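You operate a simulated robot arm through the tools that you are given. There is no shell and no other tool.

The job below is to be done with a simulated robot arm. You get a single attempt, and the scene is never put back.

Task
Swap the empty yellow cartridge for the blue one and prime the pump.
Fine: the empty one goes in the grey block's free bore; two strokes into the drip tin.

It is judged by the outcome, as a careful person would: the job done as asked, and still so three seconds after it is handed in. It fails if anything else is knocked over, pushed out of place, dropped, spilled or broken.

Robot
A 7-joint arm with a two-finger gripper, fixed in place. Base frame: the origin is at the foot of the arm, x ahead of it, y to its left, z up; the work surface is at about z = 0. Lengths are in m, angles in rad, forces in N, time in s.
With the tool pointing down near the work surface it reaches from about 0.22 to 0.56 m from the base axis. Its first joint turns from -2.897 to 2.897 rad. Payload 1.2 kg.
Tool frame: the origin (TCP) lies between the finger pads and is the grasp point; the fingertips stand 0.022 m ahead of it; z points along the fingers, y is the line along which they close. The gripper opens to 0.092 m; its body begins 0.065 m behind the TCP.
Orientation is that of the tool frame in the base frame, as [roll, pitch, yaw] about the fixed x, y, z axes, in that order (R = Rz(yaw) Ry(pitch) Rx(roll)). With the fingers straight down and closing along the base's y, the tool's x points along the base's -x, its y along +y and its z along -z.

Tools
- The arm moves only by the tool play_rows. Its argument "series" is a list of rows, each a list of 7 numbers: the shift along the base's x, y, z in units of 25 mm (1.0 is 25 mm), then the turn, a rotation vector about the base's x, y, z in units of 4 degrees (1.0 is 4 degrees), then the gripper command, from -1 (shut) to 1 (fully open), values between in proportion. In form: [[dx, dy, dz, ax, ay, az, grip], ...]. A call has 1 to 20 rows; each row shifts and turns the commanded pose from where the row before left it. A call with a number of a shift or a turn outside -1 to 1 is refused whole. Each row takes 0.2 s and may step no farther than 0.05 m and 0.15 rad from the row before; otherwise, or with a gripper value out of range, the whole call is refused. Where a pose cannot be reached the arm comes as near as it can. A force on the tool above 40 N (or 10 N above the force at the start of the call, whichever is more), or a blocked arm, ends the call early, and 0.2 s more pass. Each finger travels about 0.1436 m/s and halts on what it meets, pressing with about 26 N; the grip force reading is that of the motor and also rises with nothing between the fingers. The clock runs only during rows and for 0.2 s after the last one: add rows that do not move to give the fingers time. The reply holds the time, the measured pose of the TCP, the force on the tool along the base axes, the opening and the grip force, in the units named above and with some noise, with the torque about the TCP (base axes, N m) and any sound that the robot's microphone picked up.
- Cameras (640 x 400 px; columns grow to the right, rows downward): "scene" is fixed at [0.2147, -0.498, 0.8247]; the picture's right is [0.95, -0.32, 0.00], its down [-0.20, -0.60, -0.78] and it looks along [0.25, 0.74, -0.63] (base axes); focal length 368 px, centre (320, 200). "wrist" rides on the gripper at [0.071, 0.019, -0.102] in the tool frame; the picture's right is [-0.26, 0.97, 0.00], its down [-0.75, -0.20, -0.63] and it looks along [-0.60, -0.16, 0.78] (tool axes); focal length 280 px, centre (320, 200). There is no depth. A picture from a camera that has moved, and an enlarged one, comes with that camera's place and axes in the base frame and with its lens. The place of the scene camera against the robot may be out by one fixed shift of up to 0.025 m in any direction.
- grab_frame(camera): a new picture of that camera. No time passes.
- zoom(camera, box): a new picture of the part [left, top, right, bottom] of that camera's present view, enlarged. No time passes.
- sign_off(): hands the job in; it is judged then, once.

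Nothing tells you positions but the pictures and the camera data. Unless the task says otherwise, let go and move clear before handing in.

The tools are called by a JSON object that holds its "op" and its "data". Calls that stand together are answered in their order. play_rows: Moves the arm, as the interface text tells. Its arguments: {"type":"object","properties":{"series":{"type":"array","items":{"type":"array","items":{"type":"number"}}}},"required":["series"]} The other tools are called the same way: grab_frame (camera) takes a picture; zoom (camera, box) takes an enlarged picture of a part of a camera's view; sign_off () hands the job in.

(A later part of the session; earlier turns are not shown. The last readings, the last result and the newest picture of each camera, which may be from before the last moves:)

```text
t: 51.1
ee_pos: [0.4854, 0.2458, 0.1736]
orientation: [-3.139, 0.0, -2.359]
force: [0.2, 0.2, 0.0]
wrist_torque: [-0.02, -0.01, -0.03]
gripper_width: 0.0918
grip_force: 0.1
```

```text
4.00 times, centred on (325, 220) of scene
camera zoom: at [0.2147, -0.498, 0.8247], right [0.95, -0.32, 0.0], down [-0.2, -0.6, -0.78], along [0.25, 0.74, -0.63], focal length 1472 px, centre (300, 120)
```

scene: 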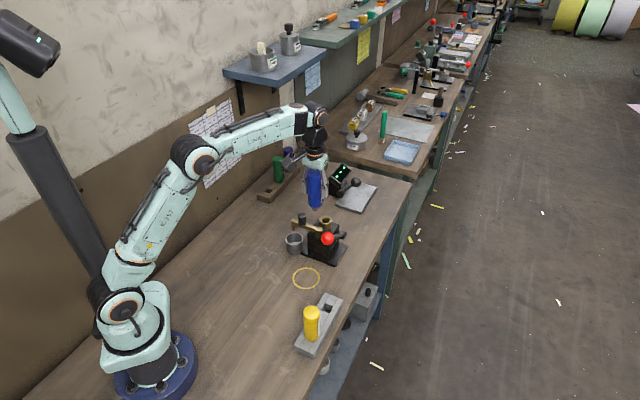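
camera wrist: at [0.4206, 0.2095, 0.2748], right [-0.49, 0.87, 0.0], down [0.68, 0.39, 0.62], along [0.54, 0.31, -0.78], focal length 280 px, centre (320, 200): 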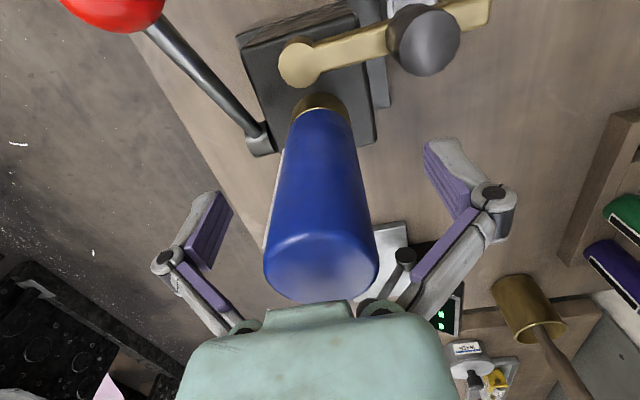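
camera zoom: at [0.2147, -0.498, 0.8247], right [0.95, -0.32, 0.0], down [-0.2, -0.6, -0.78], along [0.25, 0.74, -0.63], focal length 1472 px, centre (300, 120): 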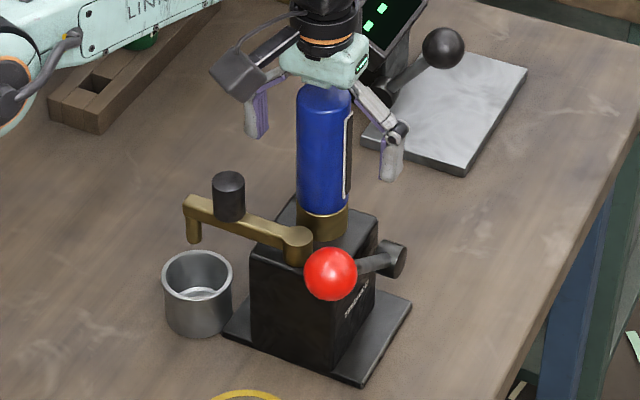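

Blue stands in the pump and the hand is free. I rise, back away, and go above the red ball to measure it.

{"op": "play_rows", "data": {"series": [[0, 0, 0.6, 0, 0, 0, 1], [0, 0, 0.8, 0, 0, 0, 1], [0, 0, 0.9, 0, 0, 0, 1], [-0.5, -0.5, 0.6, 0, 0, 0, 1], [-0.5, -0.5, 0.6, 0, 0, 0, 1], [-0.2, -0.8, 0.5, 0, 0, 0, 1], [0, -0.9, 0.3, 0, 0, 0, 1], [0, -0.9, 0, 0, 0, 0, 1], [0, 0, 0, 0, 0, 0, 1]]}}

{"op": "grab_frame", "data": {"camera": "wrist"}}

{"op": "grab_frame", "data": {"camera": "scene"}}

{"op": "zoom", "data": {"camera": "scene", "box": [270, 170, 390, 280]}}

```text
t: 53.1
ee_pos: [0.455, 0.1563, 0.2804]
orientation: [-3.141, -0.001, -2.358]
force: [0.1, 0.1, -1.0]
wrist_torque: [0.0, 0.01, 0.0]
gripper_width: 0.0922
grip_force: 0.1
```

```text
taken
camera wrist: at [0.391, 0.1191, 0.3825], right [-0.49, 0.87, 0.0], down [0.68, 0.39, 0.63], along [0.54, 0.31, -0.78], focal length 280 px, centre (320, 200)
```

wrist: 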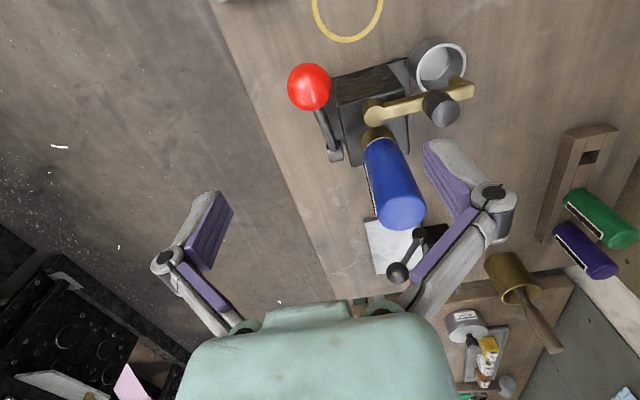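

```text
taken
```

scene: 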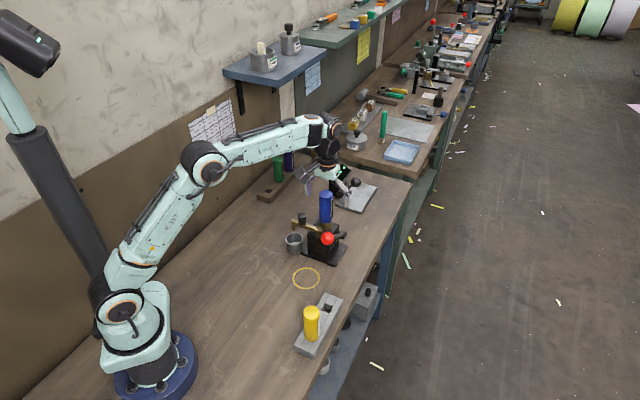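

```text
3.64 times, centred on (330, 225) of scene
camera zoom: at [0.2147, -0.498, 0.8247], right [0.95, -0.32, 0.0], down [-0.2, -0.6, -0.78], along [0.25, 0.74, -0.63], focal length 1338 px, centre (284, 109)
```

zoom: 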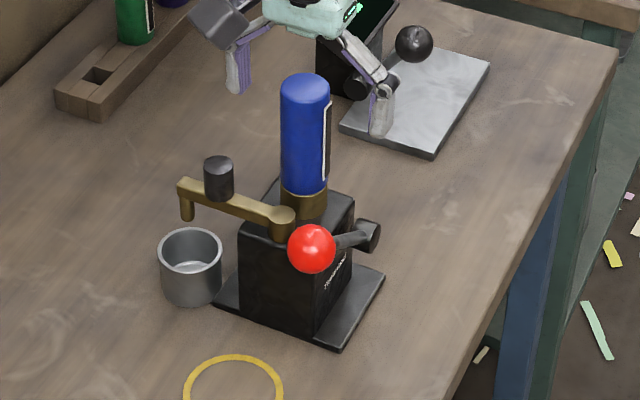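

Blue's top appears exactly where yellow's was, so it is fully seated. Now a close look at the lever and spout.

{"op": "zoom", "data": {"camera": "wrist", "box": [270, 50, 370, 170]}}

{"op": "zoom", "data": {"camera": "wrist", "box": [360, 30, 480, 130]}}

{"op": "zoom", "data": {"camera": "scene", "box": [305, 205, 365, 265]}}

```text
3.33 times, centred on (320, 110) of wrist
camera zoom: at [0.391, 0.1191, 0.3825], right [-0.49, 0.87, 0.0], down [0.68, 0.39, 0.63], along [0.54, 0.31, -0.78], focal length 935 px, centre (320, 500)
```

zoom: 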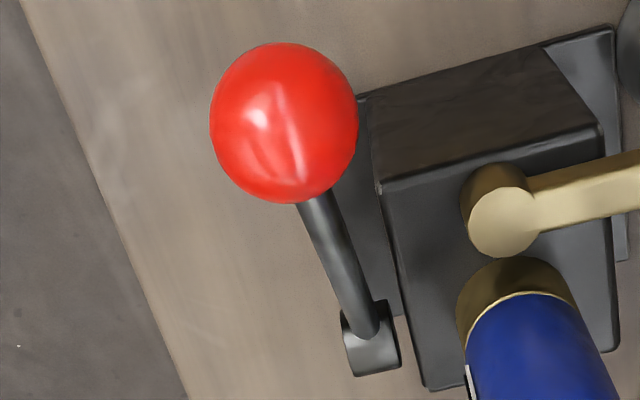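

```text
4.00 times, centred on (420, 80) of wrist
camera zoom: at [0.391, 0.1191, 0.3825], right [-0.49, 0.87, 0.0], down [0.68, 0.39, 0.63], along [0.54, 0.31, -0.78], focal length 1122 px, centre (-80, 680)
```

zoom: 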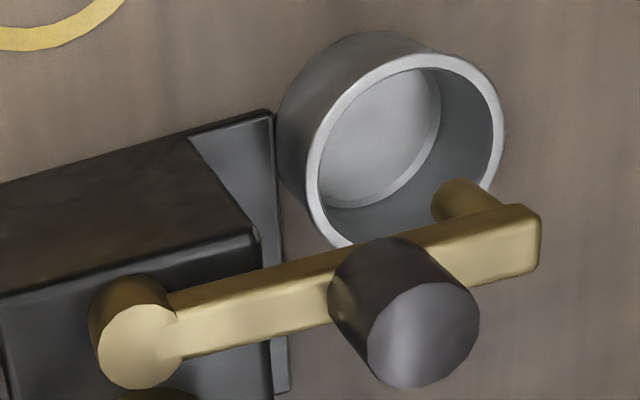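

```text
6.67 times, centred on (335, 235) of scene
camera zoom: at [0.2147, -0.498, 0.8247], right [0.95, -0.32, 0.0], down [-0.2, -0.6, -0.78], along [0.25, 0.74, -0.63], focal length 2453 px, centre (220, -33)
```

zoom: 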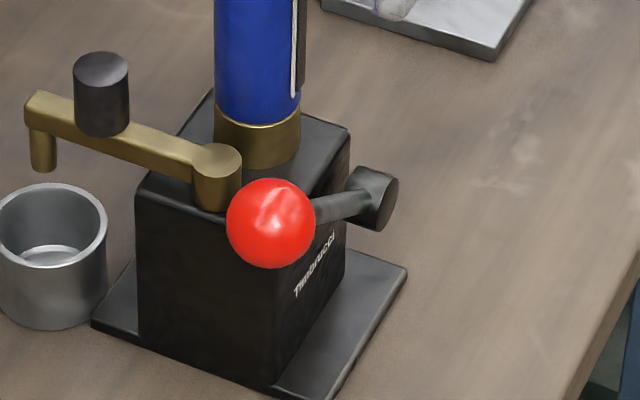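

The spout outlet is centred over the tin at about (0.393, 0.279). The ball is at (0.455, 0.146, 0.154). I lower the open fingers around the ball, closing along the lever's pivot axis so it can turn in the pads.

{"op": "play_rows", "data": {"series": [[0, -0.4, 0, 0, 0, 0, 1], [0, 0, -0.7, 0, 0, 0, 1], [0, 0, -0.7, 0, 0, 0, 1], [0, 0, -0.7, 0, 0, 0, 1], [0, 0, -0.7, 0, 0, 0, 1], [0, 0, -0.7, 0, 0, 0, 1], [0, 0, 0, 0, 0, 0, 1]]}}

{"op": "grab_frame", "data": {"camera": "wrist"}}

{"op": "zoom", "data": {"camera": "scene", "box": [280, 170, 370, 270]}}

```text
t: 54.7
ee_pos: [0.4557, 0.1456, 0.1919]
orientation: [3.141, 0.0, -2.358]
force: [0.2, -0.1, -0.3]
wrist_torque: [0.01, 0.02, -0.02]
gripper_width: 0.092
grip_force: 0.0
```

```text
taken
camera wrist: at [0.3905, 0.1092, 0.2939], right [-0.49, 0.87, 0.0], down [0.68, 0.39, 0.62], along [0.54, 0.31, -0.78], focal length 280 px, centre (320, 200)
```

wrist: 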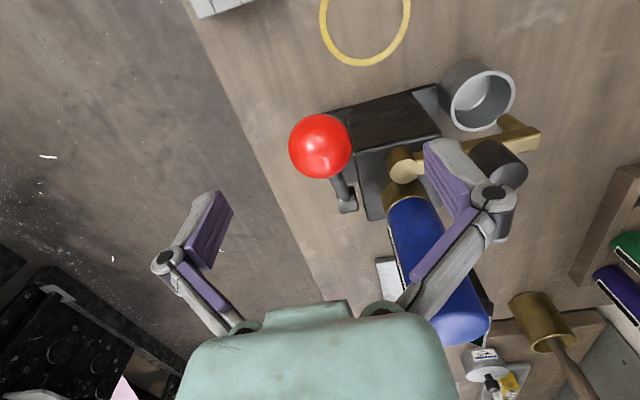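

```text
4.00 times, centred on (325, 220) of scene
camera zoom: at [0.2147, -0.498, 0.8247], right [0.95, -0.32, 0.0], down [-0.2, -0.6, -0.78], along [0.25, 0.74, -0.63], focal length 1472 px, centre (300, 120)
```

zoom: 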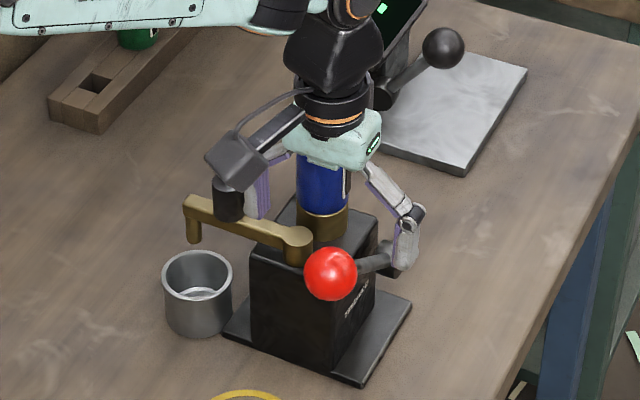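

{"op": "play_rows", "data": {"series": [[0, 0, 0, 0, 0, 0, 0.4], [0, 0, -0.4, 0, 0, 0, 0.4], [0, 0, -0.4, 0, 0, 0, 0.4], [0, 0, -0.32, 0, 0, 0, 0.4], [0, 0, 0, 0, 0, 0, 0.4]]}}

{"op": "grab_frame", "data": {"camera": "wrist"}}

{"op": "zoom", "data": {"camera": "scene", "box": [280, 190, 370, 280]}}

```text
t: 55.9
ee_pos: [0.455, 0.1458, 0.1662]
orientation: [3.141, 0.0, -2.358]
force: [0.5, -0.3, -0.1]
wrist_torque: [-0.03, -0.02, 0.02]
gripper_width: 0.0643
grip_force: 0.0
```

```text
taken
camera wrist: at [0.3903, 0.1098, 0.2667], right [-0.49, 0.87, 0.0], down [0.68, 0.39, 0.62], along [0.54, 0.31, -0.78], focal length 280 px, centre (320, 200)
```

wrist: 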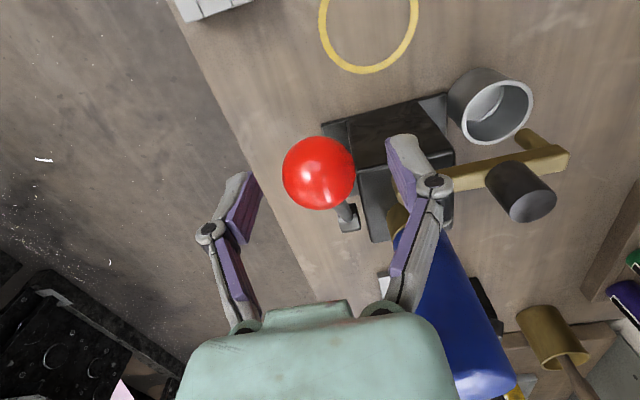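

```text
4.44 times, centred on (325, 235) of scene
camera zoom: at [0.2147, -0.498, 0.8247], right [0.95, -0.32, 0.0], down [-0.2, -0.6, -0.78], along [0.25, 0.74, -0.63], focal length 1635 px, centre (298, 44)
```

zoom: 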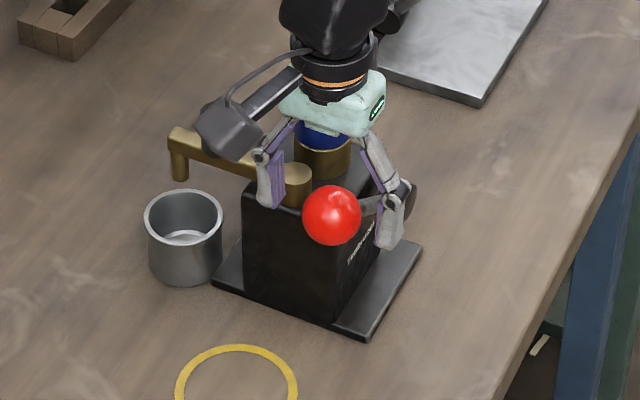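

The ball is centred between the fingertips. Closing on it now.

{"op": "play_rows", "data": {"series": [[0, 0, 0, 0, 0, 0, 0], [0, 0, 0, 0, 0, 0, -0.5], [0, 0, 0, 0, 0, 0, -1], [0, 0, 0, 0, 0, 0, -1]]}}

{"op": "grab_frame", "data": {"camera": "wrist"}}

{"op": "zoom", "data": {"camera": "scene", "box": [280, 190, 370, 280]}}

```text
t: 56.9
ee_pos: [0.4554, 0.1459, 0.1648]
orientation: [-3.141, 0.002, -2.361]
force: [6.9, -5.3, 1.7]
wrist_torque: [0.02, -0.17, -0.03]
gripper_width: 0.0349
grip_force: 27.8
```

```text
taken
camera wrist: at [0.3906, 0.1093, 0.2671], right [-0.49, 0.87, 0.0], down [0.68, 0.38, 0.63], along [0.54, 0.31, -0.78], focal length 280 px, centre (320, 200)
```

wrist: 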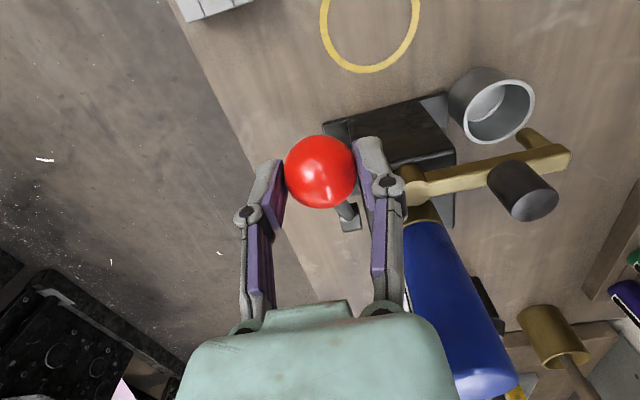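

```text
4.44 times, centred on (325, 235) of scene
camera zoom: at [0.2147, -0.498, 0.8247], right [0.95, -0.32, 0.0], down [-0.2, -0.6, -0.78], along [0.25, 0.74, -0.63], focal length 1635 px, centre (298, 44)
```

zoom: 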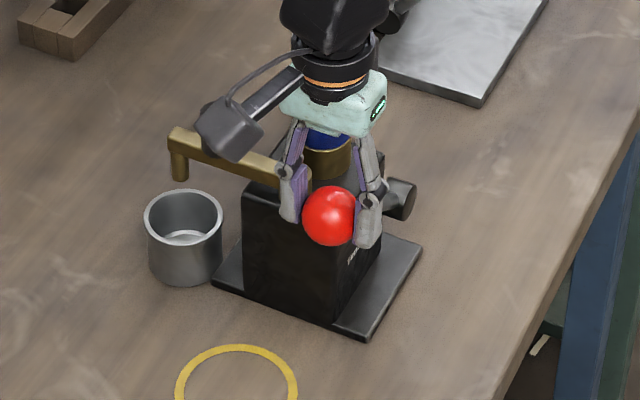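

The ball is held. I start the first stroke down the arc (radius ≈ 0.125 m about the hub), with a small test first.

{"op": "play_rows", "data": {"series": [[-0.083, -0.083, -0.185, 0, 0, 0, -1], [-0.083, -0.083, -0.185, 0, 0, 0, -1], [0, 0, 0, 0, 0, 0, -1]]}}

{"op": "zoom", "data": {"camera": "scene", "box": [280, 190, 370, 280]}}

```text
t: 57.7
ee_pos: [0.4526, 0.1404, 0.1562]
orientation: [-3.14, 0.004, -2.361]
force: [15.0, -9.2, 4.6]
wrist_torque: [0.45, -0.8, 0.02]
gripper_width: 0.0352
grip_force: 28.2
```

```text
4.44 times, centred on (325, 235) of scene
camera zoom: at [0.2147, -0.498, 0.8247], right [0.95, -0.32, 0.0], down [-0.2, -0.6, -0.78], along [0.25, 0.74, -0.63], focal length 1635 px, centre (298, 44)
```

zoom: 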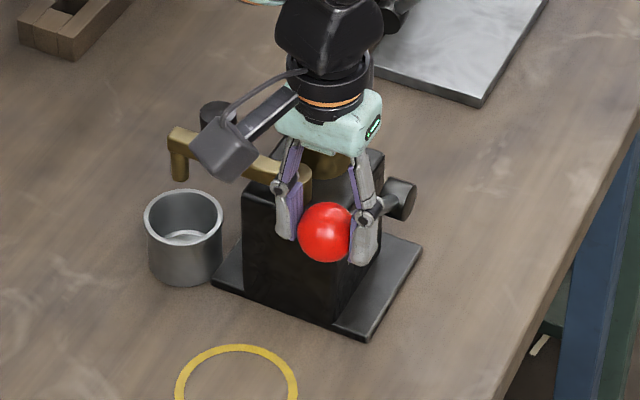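

The lever follows down easily; there is some sideways load, so I shift 1.5 mm along the pivot axis and continue.

{"op": "play_rows", "data": {"series": [[0.045, -0.045, 0, 0, 0, 0, -1], [-0.07, -0.07, -0.194, 0, 0, 0, -1], [-0.07, -0.07, -0.194, 0, 0, 0, -1], [0, 0, 0, 0, 0, 0, -1]]}}

{"op": "zoom", "data": {"camera": "scene", "box": [280, 190, 370, 280]}}

```text
t: 58.7
ee_pos: [0.4474, 0.1372, 0.1456]
orientation: [3.139, -0.001, -2.357]
force: [-2.3, -0.9, 7.2]
wrist_torque: [0.46, -0.41, 0.1]
gripper_width: 0.0351
grip_force: 27.9
```

```text
4.44 times, centred on (325, 235) of scene
camera zoom: at [0.2147, -0.498, 0.8247], right [0.95, -0.32, 0.0], down [-0.2, -0.6, -0.78], along [0.25, 0.74, -0.63], focal length 1635 px, centre (298, 44)
```

zoom: 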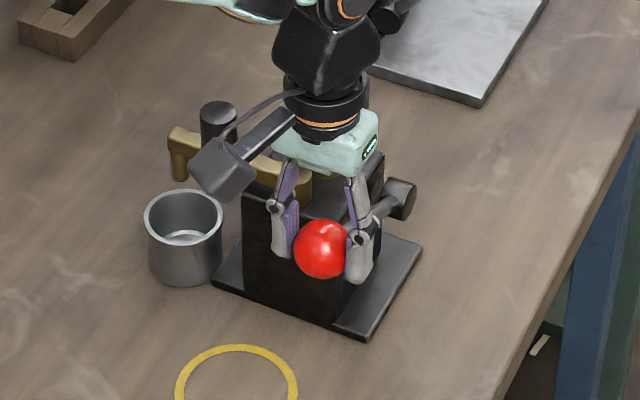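

{"op": "play_rows", "data": {"series": [[-0.059, -0.059, -0.202, 0, 0, 0, -1], [-0.059, -0.059, -0.202, 0, 0, 0, -1], [-0.046, -0.046, -0.208, 0, 0, 0, -1], [-0.046, -0.046, -0.208, 0, 0, 0, -1], [0, 0, 0, 0, 0, 0, -1]]}}

{"op": "zoom", "data": {"camera": "scene", "box": [280, 190, 370, 280]}}

```text
t: 59.9
ee_pos: [0.4429, 0.132, 0.1235]
orientation: [3.14, -0.001, -2.357]
force: [-12.8, 0.0, 8.7]
wrist_torque: [0.43, -0.32, 0.04]
gripper_width: 0.0355
grip_force: 28.2
```

```text
4.44 times, centred on (325, 235) of scene
camera zoom: at [0.2147, -0.498, 0.8247], right [0.95, -0.32, 0.0], down [-0.2, -0.6, -0.78], along [0.25, 0.74, -0.63], focal length 1635 px, centre (298, 44)
```

zoom: 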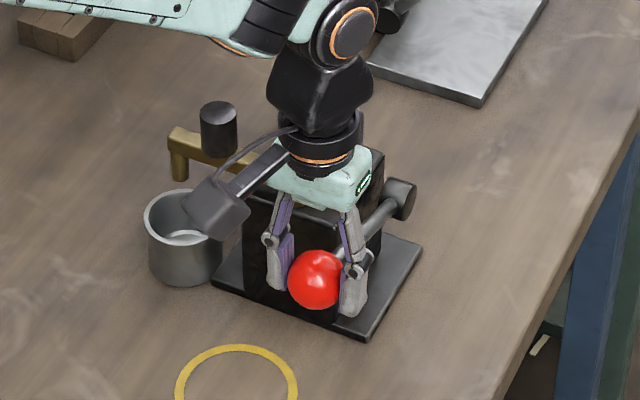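

{"op": "play_rows", "data": {"series": [[-0.045, 0, 0, 0, 0, 0, -1], [-0.036, -0.036, -0.213, 0, 0, 0, -1], [-0.036, -0.036, -0.213, 0, 0, 0, -1], [0, 0, 0, 0, 0, 0, -1]]}}

{"op": "zoom", "data": {"camera": "scene", "box": [280, 190, 370, 280]}}

{"op": "grab_frame", "data": {"camera": "wrist"}}

```text
t: 60.9
ee_pos: [0.4421, 0.1301, 0.116]
orientation: [3.141, 0.003, -2.356]
force: [0.3, 7.9, 6.5]
wrist_torque: [0.63, -0.55, 0.01]
gripper_width: 0.0347
grip_force: 28.0
```

```text
4.44 times, centred on (325, 235) of scene
camera zoom: at [0.2147, -0.498, 0.8247], right [0.95, -0.32, 0.0], down [-0.2, -0.6, -0.78], along [0.25, 0.74, -0.63], focal length 1635 px, centre (298, 44)
```

zoom: 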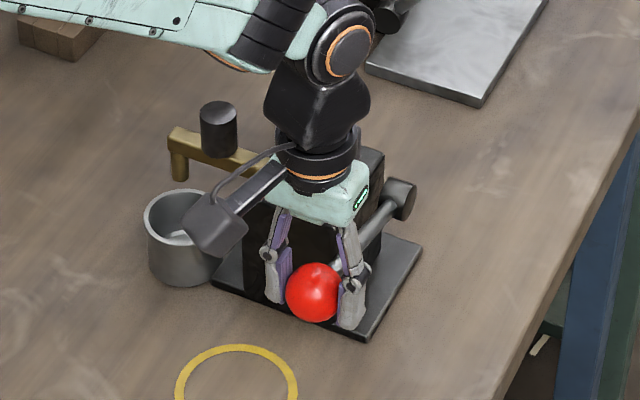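

```text
taken
camera wrist: at [0.3762, 0.0942, 0.2165], right [-0.5, 0.87, 0.0], down [0.68, 0.39, 0.63], along [0.54, 0.31, -0.78], focal length 280 px, centre (320, 200)
```

wrist: 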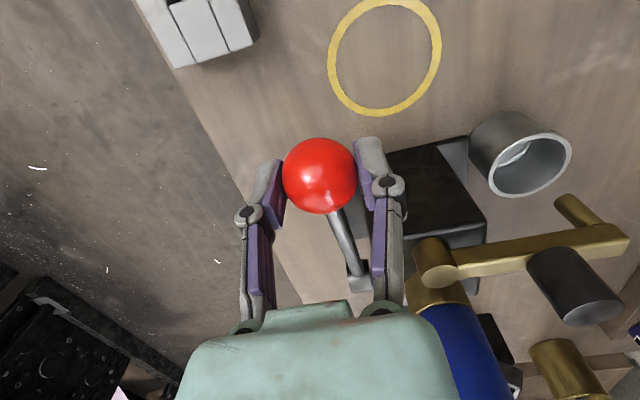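

{"op": "play_rows", "data": {"series": [[0, 0.025, 0, 0, 0, 0, -1], [-0.02, -0.02, -0.217, 0, 0, 0, -1], [-0.02, -0.02, -0.217, 0, 0, 0, -1], [-0.007, -0.007, -0.218, 0, 0, 0, -1], [-0.007, -0.007, -0.218, 0, 0, 0, -1], [0, 0, 0, 0, 0, 0, -1]]}}

{"op": "zoom", "data": {"camera": "scene", "box": [280, 190, 370, 280]}}

{"op": "grab_frame", "data": {"camera": "wrist"}}

```text
t: 62.3
ee_pos: [0.4388, 0.1281, 0.0927]
orientation: [3.141, -0.001, -2.36]
force: [-0.4, -5.9, 5.5]
wrist_torque: [0.41, -0.42, 0.0]
gripper_width: 0.0347
grip_force: 28.2
```

```text
4.44 times, centred on (325, 235) of scene
camera zoom: at [0.2147, -0.498, 0.8247], right [0.95, -0.32, 0.0], down [-0.2, -0.6, -0.78], along [0.25, 0.74, -0.63], focal length 1635 px, centre (298, 44)
```

zoom: 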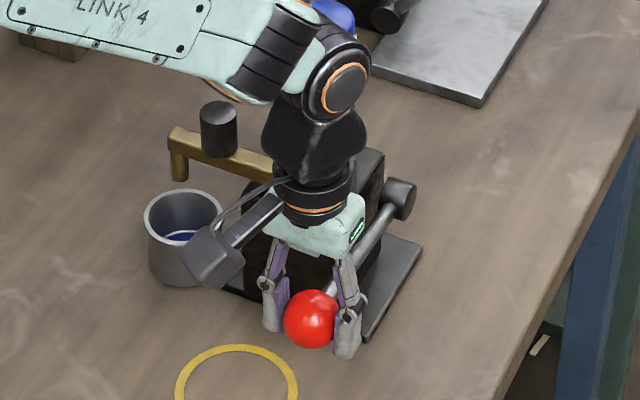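

```text
taken
camera wrist: at [0.3734, 0.0919, 0.1946], right [-0.49, 0.87, 0.0], down [0.68, 0.39, 0.62], along [0.54, 0.31, -0.78], focal length 280 px, centre (320, 200)
```

wrist: 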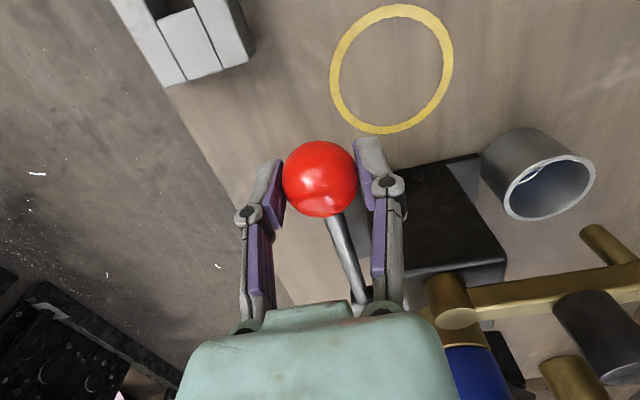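

{"op": "zoom", "data": {"camera": "wrist", "box": [470, 110, 610, 230]}}

{"op": "zoom", "data": {"camera": "scene", "box": [280, 220, 320, 260]}}

```text
3.33 times, centred on (540, 170) of wrist
camera zoom: at [0.3734, 0.0919, 0.1946], right [-0.49, 0.87, 0.0], down [0.68, 0.39, 0.62], along [0.54, 0.31, -0.78], focal length 935 px, centre (-413, 300)
```

zoom: 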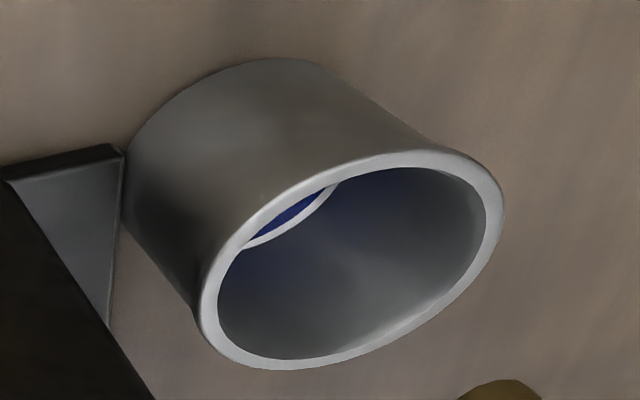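

```text
10.00 times, centred on (300, 240) of scene
camera zoom: at [0.2147, -0.498, 0.8247], right [0.95, -0.32, 0.0], down [-0.2, -0.6, -0.78], along [0.25, 0.74, -0.63], focal length 3679 px, centre (520, -200)
```

zoom: 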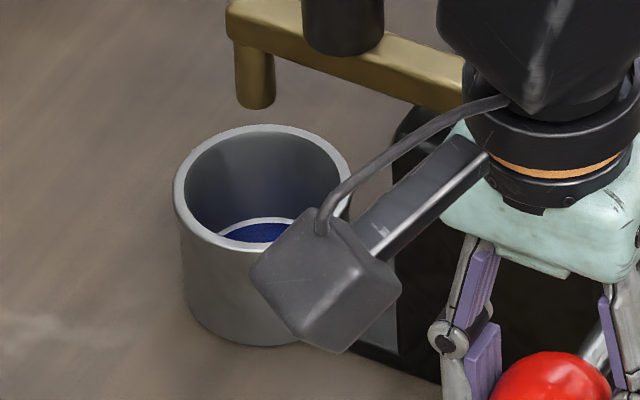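

Blue fluid has reached the tin, so the stroke is working. I check clearances around the arm before finishing the downstroke.

{"op": "zoom", "data": {"camera": "scene", "box": [280, 160, 380, 260]}}

{"op": "play_rows", "data": {"series": [[0, 0.015, 0, 0, 0, 0, -1], [0.007, 0.007, -0.218, 0, 0, 0, -1], [0.007, 0.007, -0.218, 0, 0, 0, -1], [0, 0, 0, 0, 0, 0, -1]]}}

{"op": "zoom", "data": {"camera": "scene", "box": [280, 160, 380, 280]}}

```text
4.00 times, centred on (330, 210) of scene
camera zoom: at [0.2147, -0.498, 0.8247], right [0.95, -0.32, 0.0], down [-0.2, -0.6, -0.78], along [0.25, 0.74, -0.63], focal length 1472 px, centre (280, 160)
```

zoom: 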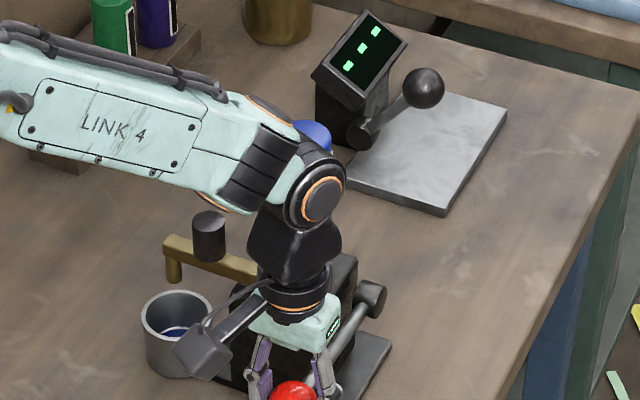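

```text
t: 63.3
ee_pos: [0.4415, 0.1292, 0.0826]
orientation: [-3.141, 0.007, -2.359]
force: [5.9, -3.9, 21.3]
wrist_torque: [-0.06, 0.02, 0.04]
gripper_width: 0.0347
grip_force: 28.0
```

```text
3.33 times, centred on (330, 220) of scene
camera zoom: at [0.2147, -0.498, 0.8247], right [0.95, -0.32, 0.0], down [-0.2, -0.6, -0.78], along [0.25, 0.74, -0.63], focal length 1226 px, centre (287, 133)
```

zoom: 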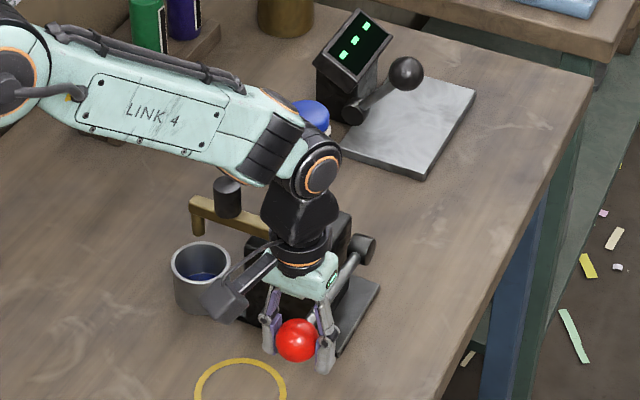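

The lower stop shows as the force jumped to 21 N. I press a hair more to confirm, then return along the arc.

{"op": "play_rows", "data": {"series": [[0, 0, -0.04, 0, 0, 0, -1], [0, 0, 0, 0, 0, 0, -1]]}}

{"op": "play_rows", "data": {"series": [[0, 0, 0.04, 0, 0, 0, -1], [-0.007, -0.007, 0.218, 0, 0, 0, -1], [-0.007, -0.007, 0.218, 0, 0, 0, -1], [0.007, 0.007, 0.218, 0, 0, 0, -1], [0.007, 0.007, 0.218, 0, 0, 0, -1], [0.02, 0.02, 0.217, 0, 0, 0, -1], [0.02, 0.02, 0.217, 0, 0, 0, -1], [0.034, 0.034, 0.213, 0, 0, 0, -1], [0.034, 0.034, 0.213, 0, 0, 0, -1], [0, 0, 0, 0, 0, 0, -1]]}}

{"op": "zoom", "data": {"camera": "scene", "box": [280, 160, 380, 280]}}

```text
t: 63.9
ee_pos: [0.4399, 0.1291, 0.0821]
orientation: [-3.139, 0.002, -2.362]
force: [10.6, -4.7, 21.2]
wrist_torque: [-0.06, 0.03, 0.04]
gripper_width: 0.0347
grip_force: 27.9
```

```text
t: 66.1
ee_pos: [0.4429, 0.132, 0.1255]
orientation: [-3.141, 0.0, -2.362]
force: [28.0, -13.7, -9.5]
wrist_torque: [-0.45, 0.66, 0.0]
gripper_width: 0.0345
grip_force: 28.0
```

```text
3.33 times, centred on (330, 220) of scene
camera zoom: at [0.2147, -0.498, 0.8247], right [0.95, -0.32, 0.0], down [-0.2, -0.6, -0.78], along [0.25, 0.74, -0.63], focal length 1226 px, centre (287, 133)
```

zoom: 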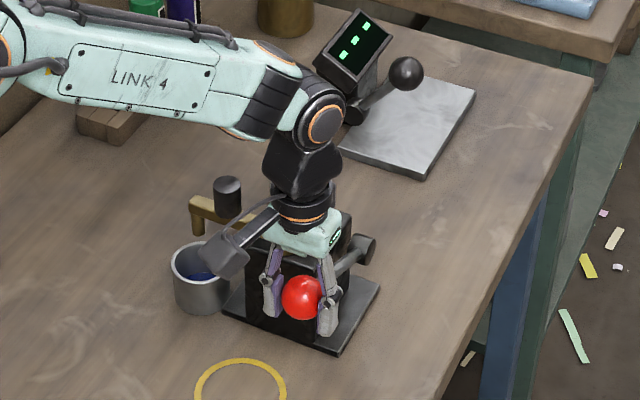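

The lever needs lifting back (no spring); sideways load has built up, so I recentre along the pivot axis while still at this height.

{"op": "play_rows", "data": {"series": [[0.06, -0.035, 0, 0, 0, 0, -1], [0, 0, 0, 0, 0, 0, -1]]}}

```text
t: 66.7
ee_pos: [0.4431, 0.1335, 0.1252]
orientation: [3.141, -0.002, -2.359]
force: [-0.5, -15.0, 9.2]
wrist_torque: [0.34, -0.43, -0.25]
gripper_width: 0.0343
grip_force: 28.1
```

{"op": "play_rows", "data": {"series": [[0, -0.03, 0, 0, 0, 0, -1], [0.046, 0.046, 0.208, 0, 0, 0, -1], [0.046, 0.046, 0.208, 0, 0, 0, -1], [0, 0, 0, 0, 0, 0, -1]]}}

{"op": "play_rows", "data": {"series": [[0.059, 0.059, 0.202, 0, 0, 0, -1], [0.059, 0.059, 0.202, 0, 0, 0, -1], [0, 0, 0, 0, 0, 0, -1]]}}

{"op": "zoom", "data": {"camera": "scene", "box": [280, 180, 370, 280]}}

```text
t: 67.7
ee_pos: [0.4453, 0.1354, 0.135]
orientation: [3.14, 0.003, -2.356]
force: [11.0, 3.0, -11.8]
wrist_torque: [-0.51, 0.61, -0.01]
gripper_width: 0.0345
grip_force: 28.2
```

```text
t: 68.5
ee_pos: [0.4483, 0.1367, 0.1454]
orientation: [3.137, 0.001, -2.357]
force: [2.5, 10.2, -12.1]
wrist_torque: [-0.51, 0.53, -0.01]
gripper_width: 0.0344
grip_force: 27.9
```

```text
4.00 times, centred on (325, 230) of scene
camera zoom: at [0.2147, -0.498, 0.8247], right [0.95, -0.32, 0.0], down [-0.2, -0.6, -0.78], along [0.25, 0.74, -0.63], focal length 1472 px, centre (300, 80)
```

zoom: 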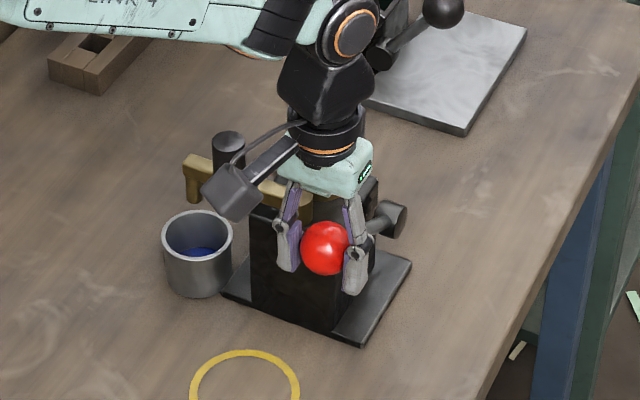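

{"op": "play_rows", "data": {"series": [[0.085, 0.08, 0.194, 0, 0, 0, -1], [0.08, 0.075, 0.194, 0, 0, 0, -1], [0, 0, 0, 0, 0, 0, -1]]}}

{"op": "play_rows", "data": {"series": [[0.085, 0.085, 0.185, 0, 0, 0, -1], [0.085, 0.085, 0.185, 0, 0, 0, -1], [0, 0, 0, 0, 0, 0, -1]]}}

{"op": "zoom", "data": {"camera": "scene", "box": [280, 180, 370, 280]}}

{"op": "grab_frame", "data": {"camera": "wrist"}}

```text
t: 69.3
ee_pos: [0.4531, 0.1399, 0.1559]
orientation: [3.137, -0.003, -2.356]
force: [-11.9, 10.7, -16.5]
wrist_torque: [0.14, -0.1, 0.14]
gripper_width: 0.0345
grip_force: 27.8
```

```text
t: 70.1
ee_pos: [0.455, 0.1437, 0.1638]
orientation: [3.137, -0.01, -2.358]
force: [-26.9, 5.1, -24.6]
wrist_torque: [-0.17, 0.27, 0.13]
gripper_width: 0.035
grip_force: 28.3
```

```text
4.00 times, centred on (325, 230) of scene
camera zoom: at [0.2147, -0.498, 0.8247], right [0.95, -0.32, 0.0], down [-0.2, -0.6, -0.78], along [0.25, 0.74, -0.63], focal length 1472 px, centre (300, 80)
```

zoom: 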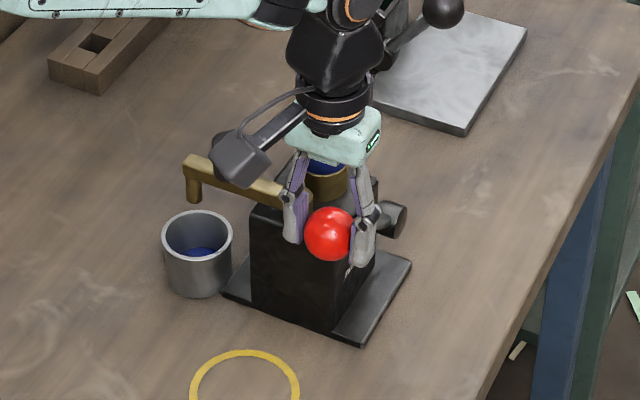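

```text
taken
camera wrist: at [0.3911, 0.1083, 0.2658], right [-0.5, 0.87, 0.0], down [0.68, 0.39, 0.62], along [0.54, 0.31, -0.79], focal length 280 px, centre (320, 200)
```

wrist: 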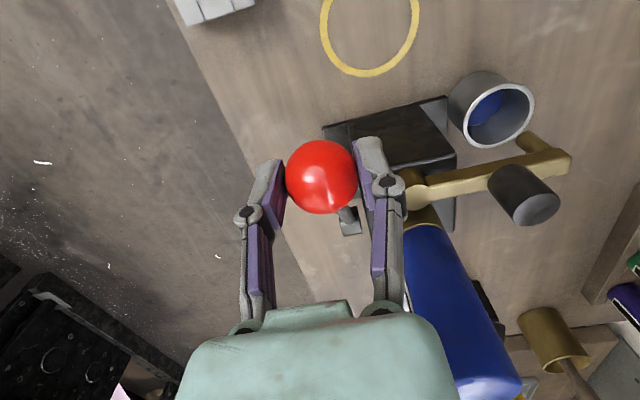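

The ball is back at its starting place against the upper stop. I relieve the loads before the second stroke.

{"op": "play_rows", "data": {"series": [[-0.07, 0.01, -0.03, 0, 0, 0, -1], [0, 0, 0, 0, 0, 0, -1]]}}

{"op": "zoom", "data": {"camera": "wrist", "box": [430, 50, 580, 160]}}

```text
t: 70.7
ee_pos: [0.4555, 0.1447, 0.163]
orientation: [3.14, -0.003, -2.359]
force: [-16.0, 2.2, -21.6]
wrist_torque: [-0.17, 0.36, 0.04]
gripper_width: 0.035
grip_force: 27.7
```

```text
3.64 times, centred on (505, 105) of wrist
camera zoom: at [0.3903, 0.1084, 0.2656], right [-0.49, 0.87, 0.0], down [0.68, 0.39, 0.62], along [0.54, 0.31, -0.78], focal length 1020 px, centre (-353, 546)
```

zoom: 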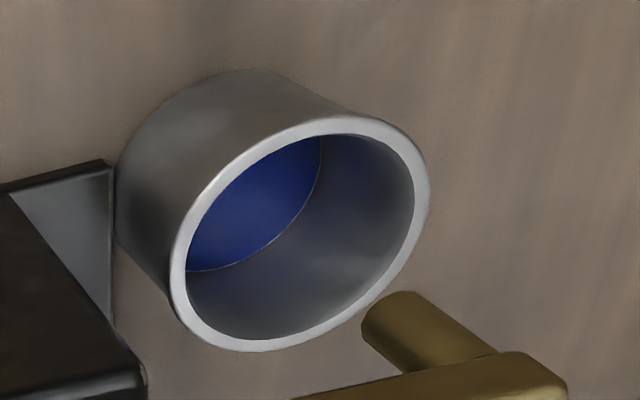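

Fluid from the first stroke lies in the tin. Now the second downstroke, along the same arc.

{"op": "play_rows", "data": {"series": [[-0.035, 0.01, -0.04, 0, 0, 0, -1], [-0.075, -0.075, -0.185, 0, 0, 0, -1], [-0.075, -0.075, -0.185, 0, 0, 0, -1], [0, 0, 0, 0, 0, 0, -1]]}}

{"op": "play_rows", "data": {"series": [[-0.072, -0.072, -0.194, 0, 0, 0, -1], [-0.072, -0.072, -0.194, 0, 0, 0, -1], [0, 0, 0, 0, 0, 0, -1]]}}

```text
t: 71.7
ee_pos: [0.4516, 0.1405, 0.1543]
orientation: [-3.141, 0.007, -2.361]
force: [0.8, 3.3, 5.5]
wrist_torque: [0.62, -0.58, 0.03]
gripper_width: 0.0351
grip_force: 27.6
```

```text
t: 72.5
ee_pos: [0.448, 0.1353, 0.1442]
orientation: [-3.141, -0.001, -2.362]
force: [4.7, -2.8, 6.5]
wrist_torque: [0.51, -0.62, -0.01]
gripper_width: 0.0349
grip_force: 27.9
```

{"op": "play_rows", "data": {"series": [[-0.059, -0.059, -0.202, 0, 0, 0, -1], [-0.059, -0.059, -0.202, 0, 0, 0, -1], [0, 0, 0, 0, 0, 0, -1]]}}

{"op": "play_rows", "data": {"series": [[-0.046, -0.046, -0.208, 0, 0, 0, -1], [-0.046, -0.046, -0.208, 0, 0, 0, -1], [0, 0, 0, 0, 0, 0, -1]]}}

```text
t: 73.3
ee_pos: [0.4452, 0.134, 0.1345]
orientation: [-3.14, 0.001, -2.362]
force: [13.5, -8.9, 5.0]
wrist_torque: [0.38, -0.64, -0.02]
gripper_width: 0.0351
grip_force: 28.1
```

```text
t: 74.1
ee_pos: [0.4432, 0.1314, 0.1246]
orientation: [-3.141, 0.002, -2.36]
force: [19.2, -13.1, 4.4]
wrist_torque: [0.38, -0.68, -0.06]
gripper_width: 0.0348
grip_force: 27.8
```

{"op": "play_rows", "data": {"series": [[0.05, -0.045, 0, 0, 0, 0, -1], [-0.034, -0.034, -0.213, 0, 0, 0, -1], [-0.034, -0.034, -0.213, 0, 0, 0, -1], [0, 0, 0, 0, 0, 0, -1]]}}

{"op": "play_rows", "data": {"series": [[-0.02, -0.02, -0.217, 0, 0, 0, -1], [-0.02, -0.02, -0.217, 0, 0, 0, -1], [0, 0, 0, 0, 0, 0, -1]]}}

```text
t: 75.1
ee_pos: [0.4407, 0.1298, 0.1127]
orientation: [3.14, -0.002, -2.357]
force: [-0.8, -10.2, 9.4]
wrist_torque: [0.41, -0.44, -0.04]
gripper_width: 0.0348
grip_force: 28.1
```

```text
t: 75.9
ee_pos: [0.439, 0.1284, 0.1017]
orientation: [3.14, 0.0, -2.358]
force: [-5.4, -6.1, 6.6]
wrist_torque: [0.43, -0.41, -0.01]
gripper_width: 0.035
grip_force: 28.0
```

{"op": "play_rows", "data": {"series": [[-0.017, -0.017, -0.218, 0, 0, 0, -1], [-0.012, -0.012, -0.218, 0, 0, 0, -1], [0, 0, 0, 0, 0, 0, -1]]}}

{"op": "play_rows", "data": {"series": [[0.005, 0.005, -0.218, 0, 0, 0, -1], [0.007, 0.007, -0.218, 0, 0, 0, -1], [0, 0, 0, 0, 0, 0, -1]]}}

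{"op": "zoom", "data": {"camera": "scene", "box": [280, 160, 380, 280]}}

{"op": "grab_frame", "data": {"camera": "wrist"}}

```text
t: 76.7
ee_pos: [0.4397, 0.1279, 0.091]
orientation: [3.139, 0.004, -2.357]
force: [2.0, 4.8, 4.7]
wrist_torque: [0.48, -0.43, 0.01]
gripper_width: 0.0349
grip_force: 28.0
```

```text
t: 77.5
ee_pos: [0.4399, 0.1285, 0.0797]
orientation: [3.139, 0.002, -2.359]
force: [-6.1, 6.7, 17.9]
wrist_torque: [-0.03, 0.07, 0.02]
gripper_width: 0.0359
grip_force: 28.1
```

```text
3.33 times, centred on (330, 220) of scene
camera zoom: at [0.2147, -0.498, 0.8247], right [0.95, -0.32, 0.0], down [-0.2, -0.6, -0.78], along [0.25, 0.74, -0.63], focal length 1226 px, centre (287, 133)
```

zoom: 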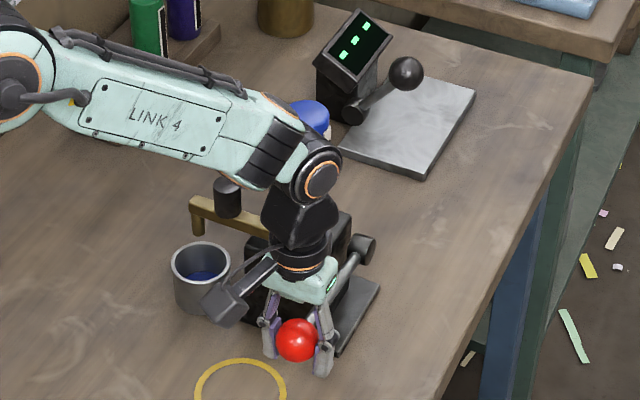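

```text
taken
camera wrist: at [0.3747, 0.0927, 0.1811], right [-0.5, 0.87, 0.0], down [0.68, 0.39, 0.63], along [0.54, 0.31, -0.78], focal length 280 px, centre (320, 200)
```

wrist: 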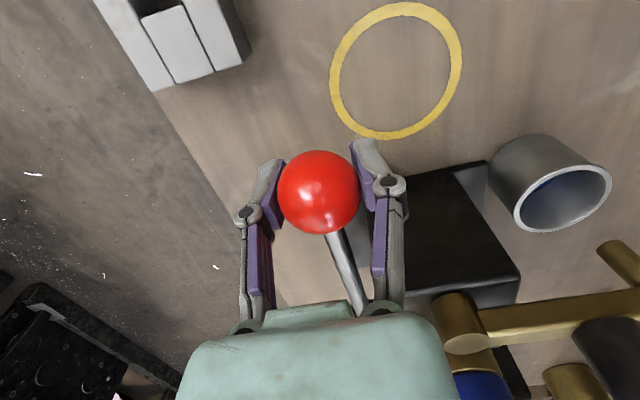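

The second stroke has reached the lower stop, at the same place as the first. I lift the lever back to rest in monitored steps.

{"op": "play_rows", "data": {"series": [[-0.007, -0.007, 0.218, 0, 0, 0, -1], [-0.007, -0.007, 0.218, 0, 0, 0, -1], [0.007, 0.007, 0.218, 0, 0, 0, -1], [0.007, 0.007, 0.218, 0, 0, 0, -1], [0, 0, 0, 0, 0, 0, -1]]}}

{"op": "play_rows", "data": {"series": [[0.02, 0.02, 0.217, 0, 0, 0, -1], [0.02, 0.02, 0.217, 0, 0, 0, -1], [0, 0, 0, 0, 0, 0, -1]]}}

```text
t: 78.7
ee_pos: [0.4401, 0.1294, 0.1012]
orientation: [3.14, -0.001, -2.357]
force: [0.9, 16.9, -7.4]
wrist_torque: [-0.56, 0.5, -0.01]
gripper_width: 0.0343
grip_force: 27.8
```

```text
t: 79.5
ee_pos: [0.4409, 0.1296, 0.1136]
orientation: [3.139, 0.001, -2.355]
force: [0.4, 18.2, -9.0]
wrist_torque: [-0.51, 0.46, -0.04]
gripper_width: 0.0341
grip_force: 28.2
```

{"op": "play_rows", "data": {"series": [[0, 0.045, 0, 0, 0, 0, -1], [0.034, 0.034, 0.213, 0, 0, 0, -1], [0.034, 0.034, 0.213, 0, 0, 0, -1], [0, 0, 0, 0, 0, 0, -1]]}}

{"op": "play_rows", "data": {"series": [[0.046, 0.046, 0.208, 0, 0, 0, -1], [0.046, 0.046, 0.208, 0, 0, 0, -1], [0, 0, 0, 0, 0, 0, -1]]}}

```text
t: 80.5
ee_pos: [0.443, 0.1319, 0.1244]
orientation: [3.141, 0.001, -2.362]
force: [4.2, 8.3, -10.0]
wrist_torque: [-0.58, 0.59, -0.05]
gripper_width: 0.0344
grip_force: 27.9
```

```text
t: 81.3
ee_pos: [0.4452, 0.1337, 0.1342]
orientation: [3.14, 0.0, -2.359]
force: [12.7, 5.3, -11.4]
wrist_torque: [-0.46, 0.56, -0.02]
gripper_width: 0.0344
grip_force: 28.2
```

{"op": "play_rows", "data": {"series": [[0.085, 0.075, 0.202, 0, 0, 0, -1], [0.07, 0.06, 0.202, 0, 0, 0, -1], [0, 0, 0, 0, 0, 0, -1]]}}

{"op": "play_rows", "data": {"series": [[0.075, 0.072, 0.194, 0, 0, 0, -1], [0.075, 0.072, 0.194, 0, 0, 0, -1], [0, 0, 0, 0, 0, 0, -1]]}}

```text
t: 82.1
ee_pos: [0.4478, 0.1375, 0.1443]
orientation: [3.141, -0.002, -2.361]
force: [-2.2, -2.3, -6.0]
wrist_torque: [-0.62, 0.68, 0.01]
gripper_width: 0.0344
grip_force: 28.2
```

```text
t: 82.9
ee_pos: [0.4526, 0.1414, 0.1531]
orientation: [3.14, 0.0, -2.358]
force: [-5.1, 0.0, -12.1]
wrist_torque: [0.2, -0.19, 0.12]
gripper_width: 0.0345
grip_force: 27.8
```

{"op": "zoom", "data": {"camera": "scene", "box": [280, 180, 370, 280]}}

{"op": "play_rows", "data": {"series": [[0.04, 0.045, 0.1, 0, 0, 0, -1], [0.04, 0.045, 0.1, 0, 0, 0, -1], [0, 0, 0, 0, 0, 0, -1]]}}

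{"op": "zoom", "data": {"camera": "scene", "box": [280, 180, 370, 280]}}

```text
4.00 times, centred on (325, 230) of scene
camera zoom: at [0.2147, -0.498, 0.8247], right [0.95, -0.32, 0.0], down [-0.2, -0.6, -0.78], along [0.25, 0.74, -0.63], focal length 1472 px, centre (300, 80)
```

zoom: 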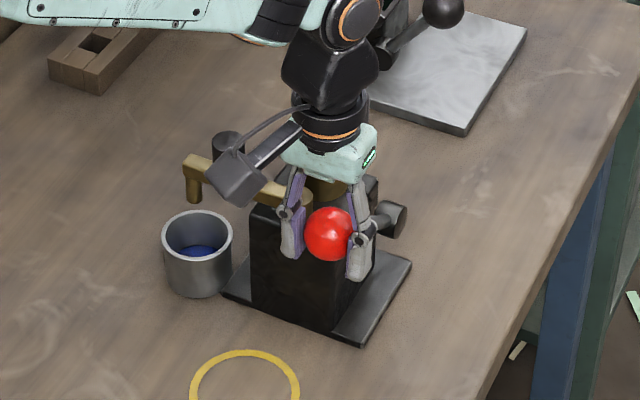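

```text
t: 83.7
ee_pos: [0.4522, 0.1417, 0.1571]
orientation: [3.14, -0.008, -2.361]
force: [-15.6, -6.2, -24.3]
wrist_torque: [-0.27, 0.22, 0.05]
gripper_width: 0.0348
grip_force: 28.3
```

```text
4.00 times, centred on (325, 230) of scene
camera zoom: at [0.2147, -0.498, 0.8247], right [0.95, -0.32, 0.0], down [-0.2, -0.6, -0.78], along [0.25, 0.74, -0.63], focal length 1472 px, centre (300, 80)
```

zoom: 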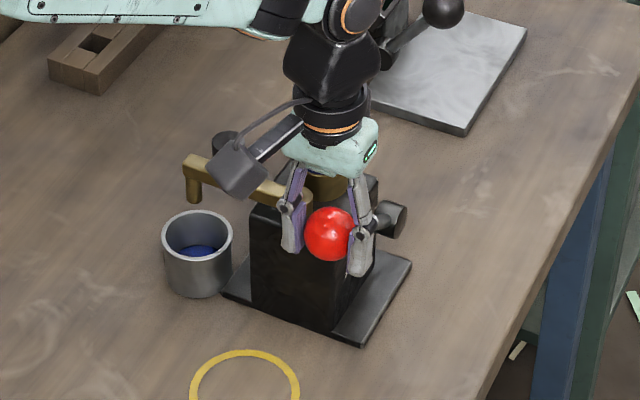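

The ball is back at its rest position. I ease off the load, open partway, and rise straight off the ball.

{"op": "play_rows", "data": {"series": [[-0.03, -0.025, -0.04, 0, 0, 0, -1], [0, 0, 0, 0, 0, 0, -0.1], [0, 0, 0, 0, 0, 0, 0.2], [0, 0, 0, 0, 0, 0, 0.4], [0, 0, 0, 0, 0, 0, 0.4]]}}

{"op": "grab_frame", "data": {"camera": "wrist"}}

{"op": "zoom", "data": {"camera": "scene", "box": [280, 180, 370, 280]}}

```text
t: 84.9
ee_pos: [0.4541, 0.1416, 0.1568]
orientation: [3.141, -0.001, -2.361]
force: [0.3, 0.4, -0.7]
wrist_torque: [0.0, 0.03, -0.01]
gripper_width: 0.0644
grip_force: 0.1
```

```text
taken
camera wrist: at [0.3889, 0.1065, 0.2585], right [-0.49, 0.87, 0.0], down [0.68, 0.39, 0.63], along [0.54, 0.31, -0.78], focal length 280 px, centre (320, 200)
```

wrist: 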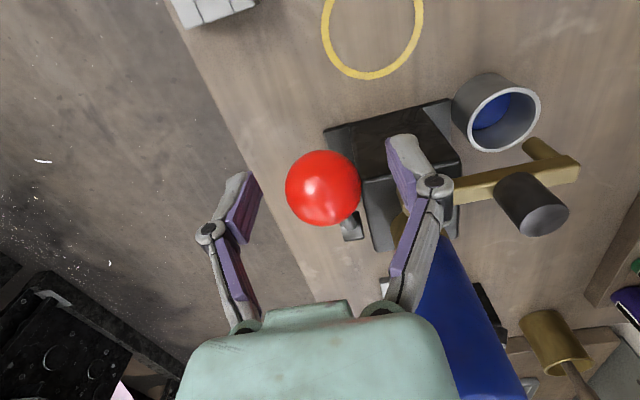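

```text
4.00 times, centred on (325, 230) of scene
camera zoom: at [0.2147, -0.498, 0.8247], right [0.95, -0.32, 0.0], down [-0.2, -0.6, -0.78], along [0.25, 0.74, -0.63], focal length 1472 px, centre (300, 80)
```

zoom: 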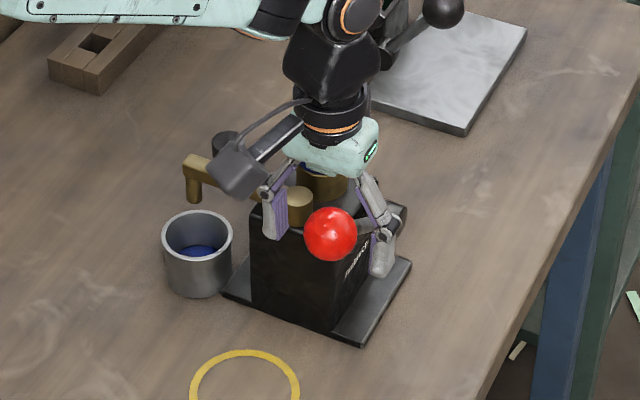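

{"op": "play_rows", "data": {"series": [[0, 0, 0.6, 0, 0, 0, 0.4], [0, 0, 0.8, 0, 0, 0, 0.4], [0, 0, 0.8, 0, 0, 0, 0.4], [0, 0, 0.8, 0, 0, 0, 0.6], [0, 0, 0.8, 0, 0, 0, 0.8], [-0.3, -0.1, 0.8, 0, 0, 0, 1], [-0.5, -0.3, 0.8, 0, 0, 0, 1], [-0.7, -0.4, 0.6, 0, 0, 0, 1], [-0.7, -0.4, 0.4, 0, 0, 0, 1], [-0.7, -0.4, 0.3, 0, 0, 0, 1], [-0.7, -0.4, 0.2, 0, 0, 0, 1], [-0.7, -0.4, 0.2, 0, 0, 0, 1], [0, 0, 0, 0, 0, 0, 1]]}}

{"op": "grab_frame", "data": {"camera": "scene"}}

{"op": "zoom", "data": {"camera": "scene", "box": [270, 170, 390, 280]}}

{"op": "zoom", "data": {"camera": "scene", "box": [270, 270, 380, 370]}}

{"op": "grab_frame", "data": {"camera": "wrist"}}

```text
t: 87.7
ee_pos: [0.3443, 0.0825, 0.335]
orientation: [3.14, 0.001, -2.36]
force: [0.2, 0.2, -0.5]
wrist_torque: [0.01, 0.0, 0.01]
gripper_width: 0.0919
grip_force: 0.1
```

```text
taken
```

scene: 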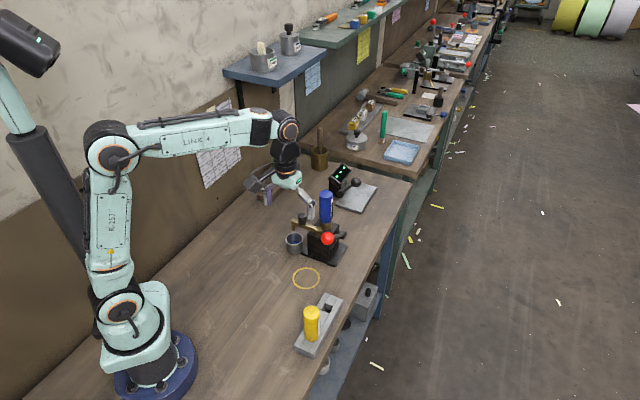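

```text
3.64 times, centred on (330, 225) of scene
camera zoom: at [0.2147, -0.498, 0.8247], right [0.95, -0.32, 0.0], down [-0.2, -0.6, -0.78], along [0.25, 0.74, -0.63], focal length 1338 px, centre (284, 109)
```

zoom: 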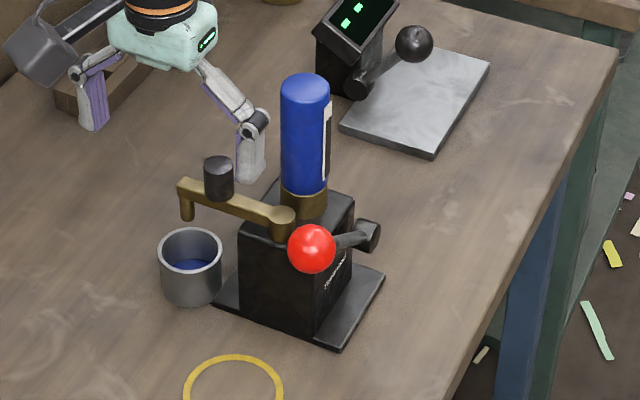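

```text
4.00 times, centred on (325, 320) of scene
camera zoom: at [0.2147, -0.498, 0.8247], right [0.95, -0.32, 0.0], down [-0.2, -0.6, -0.78], along [0.25, 0.74, -0.63], focal length 1472 px, centre (300, -280)
```

zoom: 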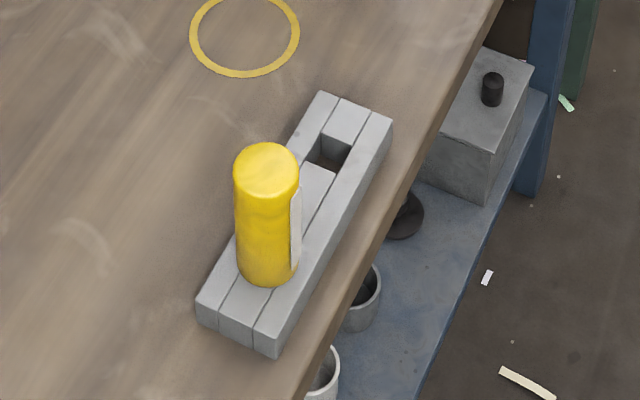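

```text
taken
camera wrist: at [0.2799, 0.0464, 0.437], right [-0.49, 0.87, 0.0], down [0.68, 0.39, 0.62], along [0.54, 0.31, -0.78], focal length 280 px, centre (320, 200)
```

wrist: 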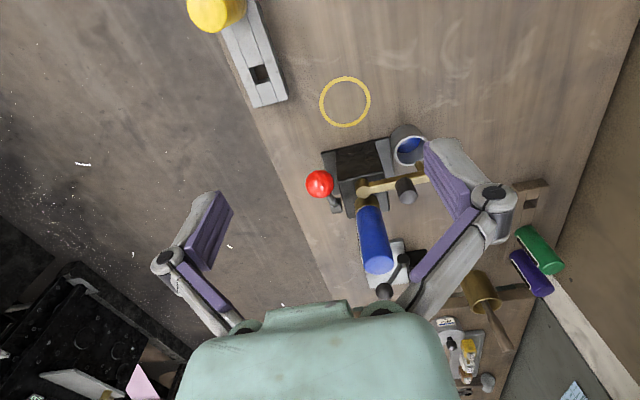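

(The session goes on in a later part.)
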